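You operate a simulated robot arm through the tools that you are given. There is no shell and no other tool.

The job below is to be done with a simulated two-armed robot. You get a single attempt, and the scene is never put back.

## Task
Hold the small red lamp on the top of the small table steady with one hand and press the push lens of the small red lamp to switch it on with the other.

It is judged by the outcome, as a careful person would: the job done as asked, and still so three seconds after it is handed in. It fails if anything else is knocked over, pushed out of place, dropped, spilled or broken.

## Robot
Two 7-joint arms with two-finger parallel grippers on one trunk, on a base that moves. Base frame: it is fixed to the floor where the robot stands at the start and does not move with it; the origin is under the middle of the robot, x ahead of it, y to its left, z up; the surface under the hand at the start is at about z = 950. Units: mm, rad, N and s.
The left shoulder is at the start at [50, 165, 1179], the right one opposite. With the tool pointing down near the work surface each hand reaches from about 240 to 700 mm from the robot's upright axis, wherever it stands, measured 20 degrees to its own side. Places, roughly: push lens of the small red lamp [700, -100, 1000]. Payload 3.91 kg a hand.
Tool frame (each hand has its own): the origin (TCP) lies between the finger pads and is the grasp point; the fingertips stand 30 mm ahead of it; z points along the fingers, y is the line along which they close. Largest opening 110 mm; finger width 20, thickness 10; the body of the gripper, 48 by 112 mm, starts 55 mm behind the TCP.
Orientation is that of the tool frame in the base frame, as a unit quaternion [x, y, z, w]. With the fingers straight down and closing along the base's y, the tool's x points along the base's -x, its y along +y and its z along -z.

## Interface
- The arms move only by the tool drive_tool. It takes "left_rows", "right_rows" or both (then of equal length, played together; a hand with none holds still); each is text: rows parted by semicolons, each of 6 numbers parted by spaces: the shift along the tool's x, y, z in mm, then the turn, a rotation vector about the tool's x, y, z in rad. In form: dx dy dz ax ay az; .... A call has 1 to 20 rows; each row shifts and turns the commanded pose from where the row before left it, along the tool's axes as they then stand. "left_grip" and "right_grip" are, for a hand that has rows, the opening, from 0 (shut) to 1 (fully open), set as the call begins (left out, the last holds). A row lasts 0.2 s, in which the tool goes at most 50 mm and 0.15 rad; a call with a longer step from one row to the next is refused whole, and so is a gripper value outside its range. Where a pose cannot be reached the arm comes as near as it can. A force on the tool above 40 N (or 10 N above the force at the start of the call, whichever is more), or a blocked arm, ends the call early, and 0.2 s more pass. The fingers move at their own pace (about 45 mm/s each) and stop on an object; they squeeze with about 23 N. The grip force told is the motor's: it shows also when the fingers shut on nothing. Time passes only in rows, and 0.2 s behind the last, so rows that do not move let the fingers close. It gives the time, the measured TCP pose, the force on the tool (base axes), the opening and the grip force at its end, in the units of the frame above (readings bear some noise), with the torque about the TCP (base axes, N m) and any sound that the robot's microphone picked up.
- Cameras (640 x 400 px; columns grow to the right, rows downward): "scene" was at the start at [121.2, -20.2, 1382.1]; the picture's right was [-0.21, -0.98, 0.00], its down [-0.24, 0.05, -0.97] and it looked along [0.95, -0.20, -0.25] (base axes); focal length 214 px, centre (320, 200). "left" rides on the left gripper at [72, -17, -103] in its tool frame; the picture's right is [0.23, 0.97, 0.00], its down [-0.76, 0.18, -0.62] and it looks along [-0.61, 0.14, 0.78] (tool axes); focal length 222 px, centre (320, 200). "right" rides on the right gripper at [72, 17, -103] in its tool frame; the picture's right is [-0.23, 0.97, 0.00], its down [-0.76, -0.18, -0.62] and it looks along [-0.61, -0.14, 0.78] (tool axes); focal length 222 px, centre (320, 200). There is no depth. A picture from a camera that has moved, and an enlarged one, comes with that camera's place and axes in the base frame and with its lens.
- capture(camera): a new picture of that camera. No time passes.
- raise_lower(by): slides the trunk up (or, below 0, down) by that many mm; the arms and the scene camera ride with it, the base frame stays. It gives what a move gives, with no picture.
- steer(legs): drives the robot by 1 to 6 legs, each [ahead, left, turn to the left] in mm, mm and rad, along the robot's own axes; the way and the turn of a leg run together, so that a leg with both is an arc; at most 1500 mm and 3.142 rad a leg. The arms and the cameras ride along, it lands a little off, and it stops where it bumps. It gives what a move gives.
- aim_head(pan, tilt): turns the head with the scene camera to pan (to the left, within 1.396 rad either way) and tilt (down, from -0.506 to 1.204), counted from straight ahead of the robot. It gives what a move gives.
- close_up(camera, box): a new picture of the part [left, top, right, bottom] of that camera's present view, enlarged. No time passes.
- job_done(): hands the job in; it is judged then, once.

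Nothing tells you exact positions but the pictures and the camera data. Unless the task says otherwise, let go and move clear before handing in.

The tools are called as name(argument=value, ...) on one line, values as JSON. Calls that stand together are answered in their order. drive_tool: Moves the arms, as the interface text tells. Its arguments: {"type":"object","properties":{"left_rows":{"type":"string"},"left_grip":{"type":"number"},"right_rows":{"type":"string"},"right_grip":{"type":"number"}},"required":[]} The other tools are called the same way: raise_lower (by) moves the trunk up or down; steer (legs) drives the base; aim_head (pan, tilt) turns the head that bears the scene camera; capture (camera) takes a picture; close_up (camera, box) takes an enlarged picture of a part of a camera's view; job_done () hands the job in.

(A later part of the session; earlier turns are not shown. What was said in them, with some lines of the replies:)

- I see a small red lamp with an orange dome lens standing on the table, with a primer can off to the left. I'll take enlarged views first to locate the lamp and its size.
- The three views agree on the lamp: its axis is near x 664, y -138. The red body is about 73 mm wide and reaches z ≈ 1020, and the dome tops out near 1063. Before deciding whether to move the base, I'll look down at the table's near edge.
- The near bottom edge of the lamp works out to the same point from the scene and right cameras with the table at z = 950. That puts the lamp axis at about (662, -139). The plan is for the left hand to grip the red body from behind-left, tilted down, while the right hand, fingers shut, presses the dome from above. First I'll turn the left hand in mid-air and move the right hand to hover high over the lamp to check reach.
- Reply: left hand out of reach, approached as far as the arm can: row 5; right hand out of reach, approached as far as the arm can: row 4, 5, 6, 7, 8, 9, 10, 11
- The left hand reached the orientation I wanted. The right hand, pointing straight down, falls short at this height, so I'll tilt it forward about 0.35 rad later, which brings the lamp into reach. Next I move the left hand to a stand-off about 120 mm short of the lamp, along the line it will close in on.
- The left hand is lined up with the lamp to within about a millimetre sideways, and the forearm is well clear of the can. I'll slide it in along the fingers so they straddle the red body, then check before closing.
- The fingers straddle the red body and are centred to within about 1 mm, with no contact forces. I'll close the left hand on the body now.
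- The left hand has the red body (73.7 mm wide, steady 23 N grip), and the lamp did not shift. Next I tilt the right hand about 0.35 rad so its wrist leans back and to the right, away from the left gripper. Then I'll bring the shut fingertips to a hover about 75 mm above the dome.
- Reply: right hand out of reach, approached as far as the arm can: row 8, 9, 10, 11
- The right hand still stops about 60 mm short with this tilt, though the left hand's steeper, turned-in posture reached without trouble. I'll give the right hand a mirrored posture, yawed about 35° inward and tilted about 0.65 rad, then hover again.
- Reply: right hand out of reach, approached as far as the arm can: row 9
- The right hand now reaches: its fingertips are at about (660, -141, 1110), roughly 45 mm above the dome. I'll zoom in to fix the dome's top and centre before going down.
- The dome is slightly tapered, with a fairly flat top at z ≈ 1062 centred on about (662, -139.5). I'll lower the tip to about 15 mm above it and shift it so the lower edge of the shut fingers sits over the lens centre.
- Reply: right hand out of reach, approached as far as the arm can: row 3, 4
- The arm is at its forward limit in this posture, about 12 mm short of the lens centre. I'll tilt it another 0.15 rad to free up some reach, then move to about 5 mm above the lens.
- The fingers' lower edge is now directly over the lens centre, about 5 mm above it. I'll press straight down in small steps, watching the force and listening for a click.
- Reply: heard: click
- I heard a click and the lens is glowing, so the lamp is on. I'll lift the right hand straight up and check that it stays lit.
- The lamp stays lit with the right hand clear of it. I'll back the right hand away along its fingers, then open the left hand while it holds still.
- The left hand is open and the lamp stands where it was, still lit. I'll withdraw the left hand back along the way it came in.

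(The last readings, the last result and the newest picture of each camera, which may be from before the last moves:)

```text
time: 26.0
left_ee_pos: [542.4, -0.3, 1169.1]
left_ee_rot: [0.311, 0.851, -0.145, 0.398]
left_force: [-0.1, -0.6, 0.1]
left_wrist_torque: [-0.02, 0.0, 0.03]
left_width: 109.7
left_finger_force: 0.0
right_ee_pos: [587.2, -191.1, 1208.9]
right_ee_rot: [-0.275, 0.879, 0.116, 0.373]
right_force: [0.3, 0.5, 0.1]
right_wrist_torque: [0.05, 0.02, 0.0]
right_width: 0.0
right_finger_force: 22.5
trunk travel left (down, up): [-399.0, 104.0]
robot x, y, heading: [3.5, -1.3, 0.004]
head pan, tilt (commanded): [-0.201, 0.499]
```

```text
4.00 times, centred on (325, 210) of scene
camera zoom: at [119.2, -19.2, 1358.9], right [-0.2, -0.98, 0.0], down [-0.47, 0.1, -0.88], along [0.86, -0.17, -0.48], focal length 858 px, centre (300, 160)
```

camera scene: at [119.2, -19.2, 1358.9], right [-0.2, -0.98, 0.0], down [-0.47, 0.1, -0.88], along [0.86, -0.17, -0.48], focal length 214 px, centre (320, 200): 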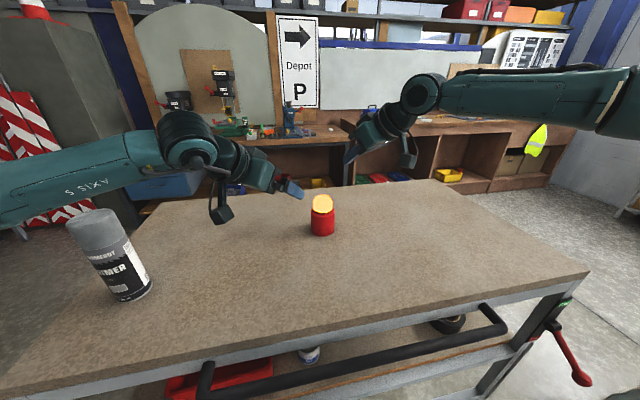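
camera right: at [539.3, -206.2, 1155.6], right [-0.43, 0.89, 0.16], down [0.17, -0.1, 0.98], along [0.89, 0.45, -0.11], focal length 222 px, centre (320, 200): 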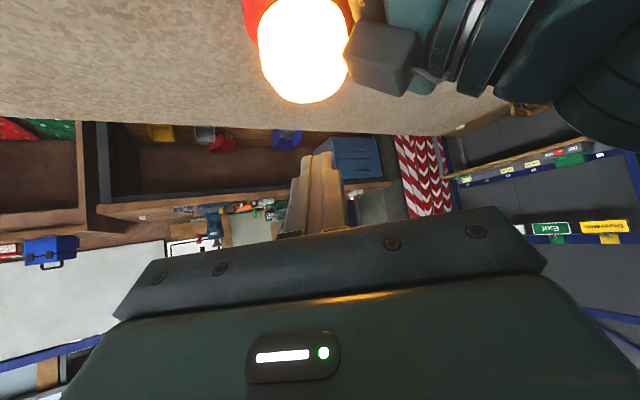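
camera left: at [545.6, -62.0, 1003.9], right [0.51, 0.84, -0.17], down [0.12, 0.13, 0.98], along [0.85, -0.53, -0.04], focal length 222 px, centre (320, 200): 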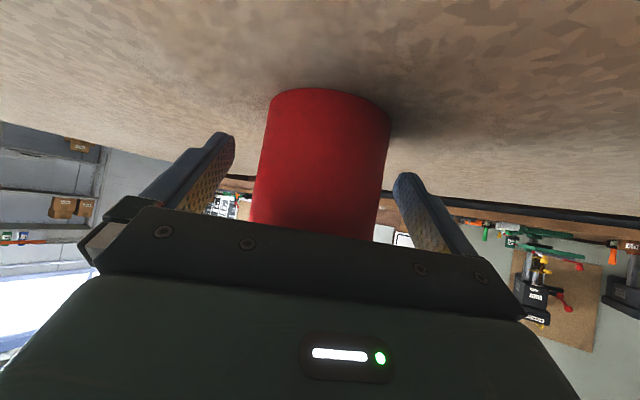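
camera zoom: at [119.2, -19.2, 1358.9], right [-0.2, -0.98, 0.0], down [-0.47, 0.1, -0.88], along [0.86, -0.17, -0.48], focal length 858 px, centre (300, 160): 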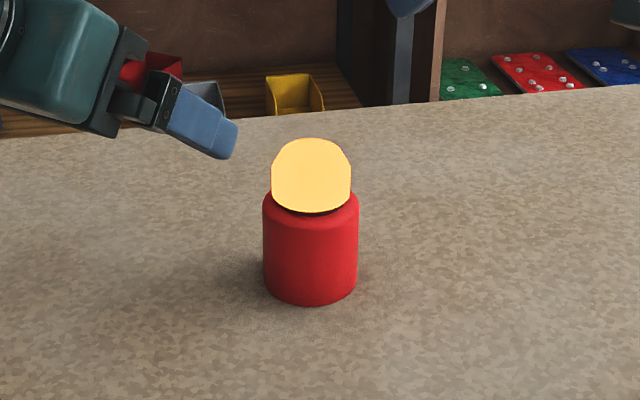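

The lamp stands upright in its original place and the can hasn't moved. The glow looks a little different from the last picture, so I'll let some time pass and look again before handing in.

drive_tool(left_rows="-6.1 7.3 -34 0 0 0; -6.1 7.3 -34 0 0 0; 0 0 0 0 0 0; 0 0 0 0 0 0", left_grip=1)

close_up(camera="scene", box=[270, 160, 380, 260])

drive_tool(left_rows="0 0 0 0 0 0; 0 0 0 0 0 0; 0 0 0 0 0 0; 0 0 0 0 0 0; 0 0 0 0 0 0; 0 0 0 0 0 0; 0 0 0 0 0 0; 0 0 0 0 0 0; 0 0 0 0 0 0; 0 0 0 0 0 0", left_grip=1)

close_up(camera="scene", box=[270, 160, 380, 260])

```text
time: 27.0
left_ee_pos: [517.7, 40.4, 1221.5]
left_ee_rot: [0.31, 0.851, -0.145, 0.398]
left_force: [0.7, -0.2, -0.3]
left_wrist_torque: [0.01, -0.04, -0.02]
left_width: 110.1
left_finger_force: 0.1
right_ee_pos: [587.6, -191.0, 1209.5]
right_ee_rot: [-0.277, 0.878, 0.117, 0.373]
right_force: [-0.4, 0.8, -0.3]
right_wrist_torque: [0.0, 0.01, -0.02]
right_width: 0.0
right_finger_force: 22.3
trunk travel left (down, up): [-399.0, 104.0]
robot x, y, heading: [-0.0, -2.2, -0.006]
head pan, tilt (commanded): [-0.201, 0.499]
```

```text
4.00 times, centred on (325, 210) of scene
camera zoom: at [118.9, -18.8, 1359.0], right [-0.2, -0.98, 0.0], down [-0.47, 0.1, -0.88], along [0.86, -0.18, -0.48], focal length 858 px, centre (300, 160)
```

zoom: 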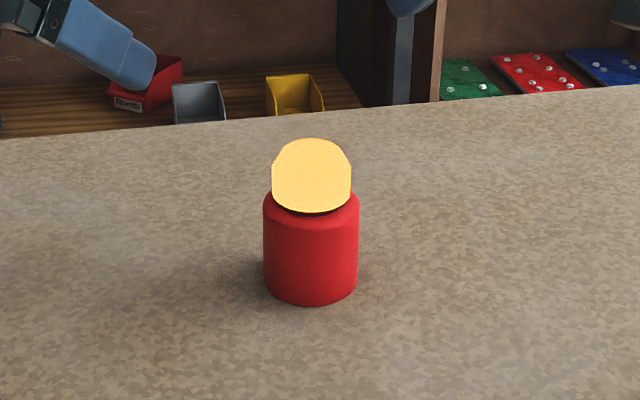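

```text
time: 29.2
left_ee_pos: [518.3, 37.8, 1220.6]
left_ee_rot: [0.31, 0.851, -0.145, 0.399]
left_force: [-1.1, 0.6, -0.2]
left_wrist_torque: [-0.01, -0.03, -0.04]
left_width: 109.9
left_finger_force: 0.1
right_ee_pos: [588.0, -190.8, 1209.2]
right_ee_rot: [-0.277, 0.878, 0.117, 0.373]
right_force: [0.3, 0.0, -0.8]
right_wrist_torque: [0.0, 0.04, 0.01]
right_width: 0.1
right_finger_force: 23.0
trunk travel left (down, up): [-399.0, 104.0]
robot x, y, heading: [-2.4, -0.0, -0.003]
head pan, tilt (commanded): [-0.201, 0.499]
```

```text
4.00 times, centred on (325, 210) of scene
camera zoom: at [119.0, -18.9, 1359.0], right [-0.2, -0.98, 0.0], down [-0.47, 0.1, -0.88], along [0.86, -0.17, -0.48], focal length 858 px, centre (300, 160)
```

zoom: 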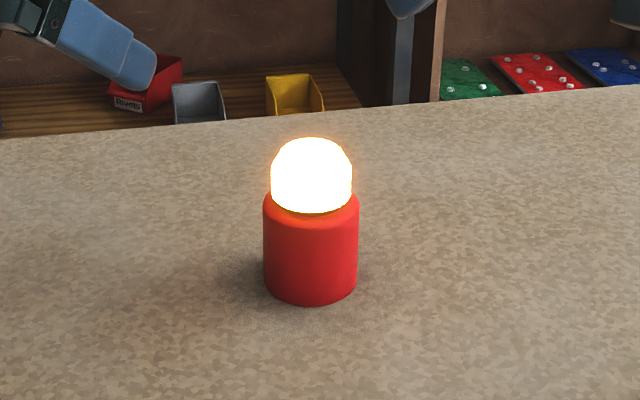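

The lens pulses between a dim and a bright glow, like a beacon, and has stayed on for about ten seconds since the press. The lamp is upright in its place, the can is undisturbed and both hands are clear, so I'm handing in.

job_done()

```text
The job is handed in.
```

The small red lamp is switched on. The left hand held its body while the right hand pressed the lens until it clicked.

The lens stayed lit for about ten seconds after the press, pulsing between a dim and a bright glow like a beacon. The lamp is upright in its original spot and the primer can was not touched. I let go and moved both hands clear before handing in.
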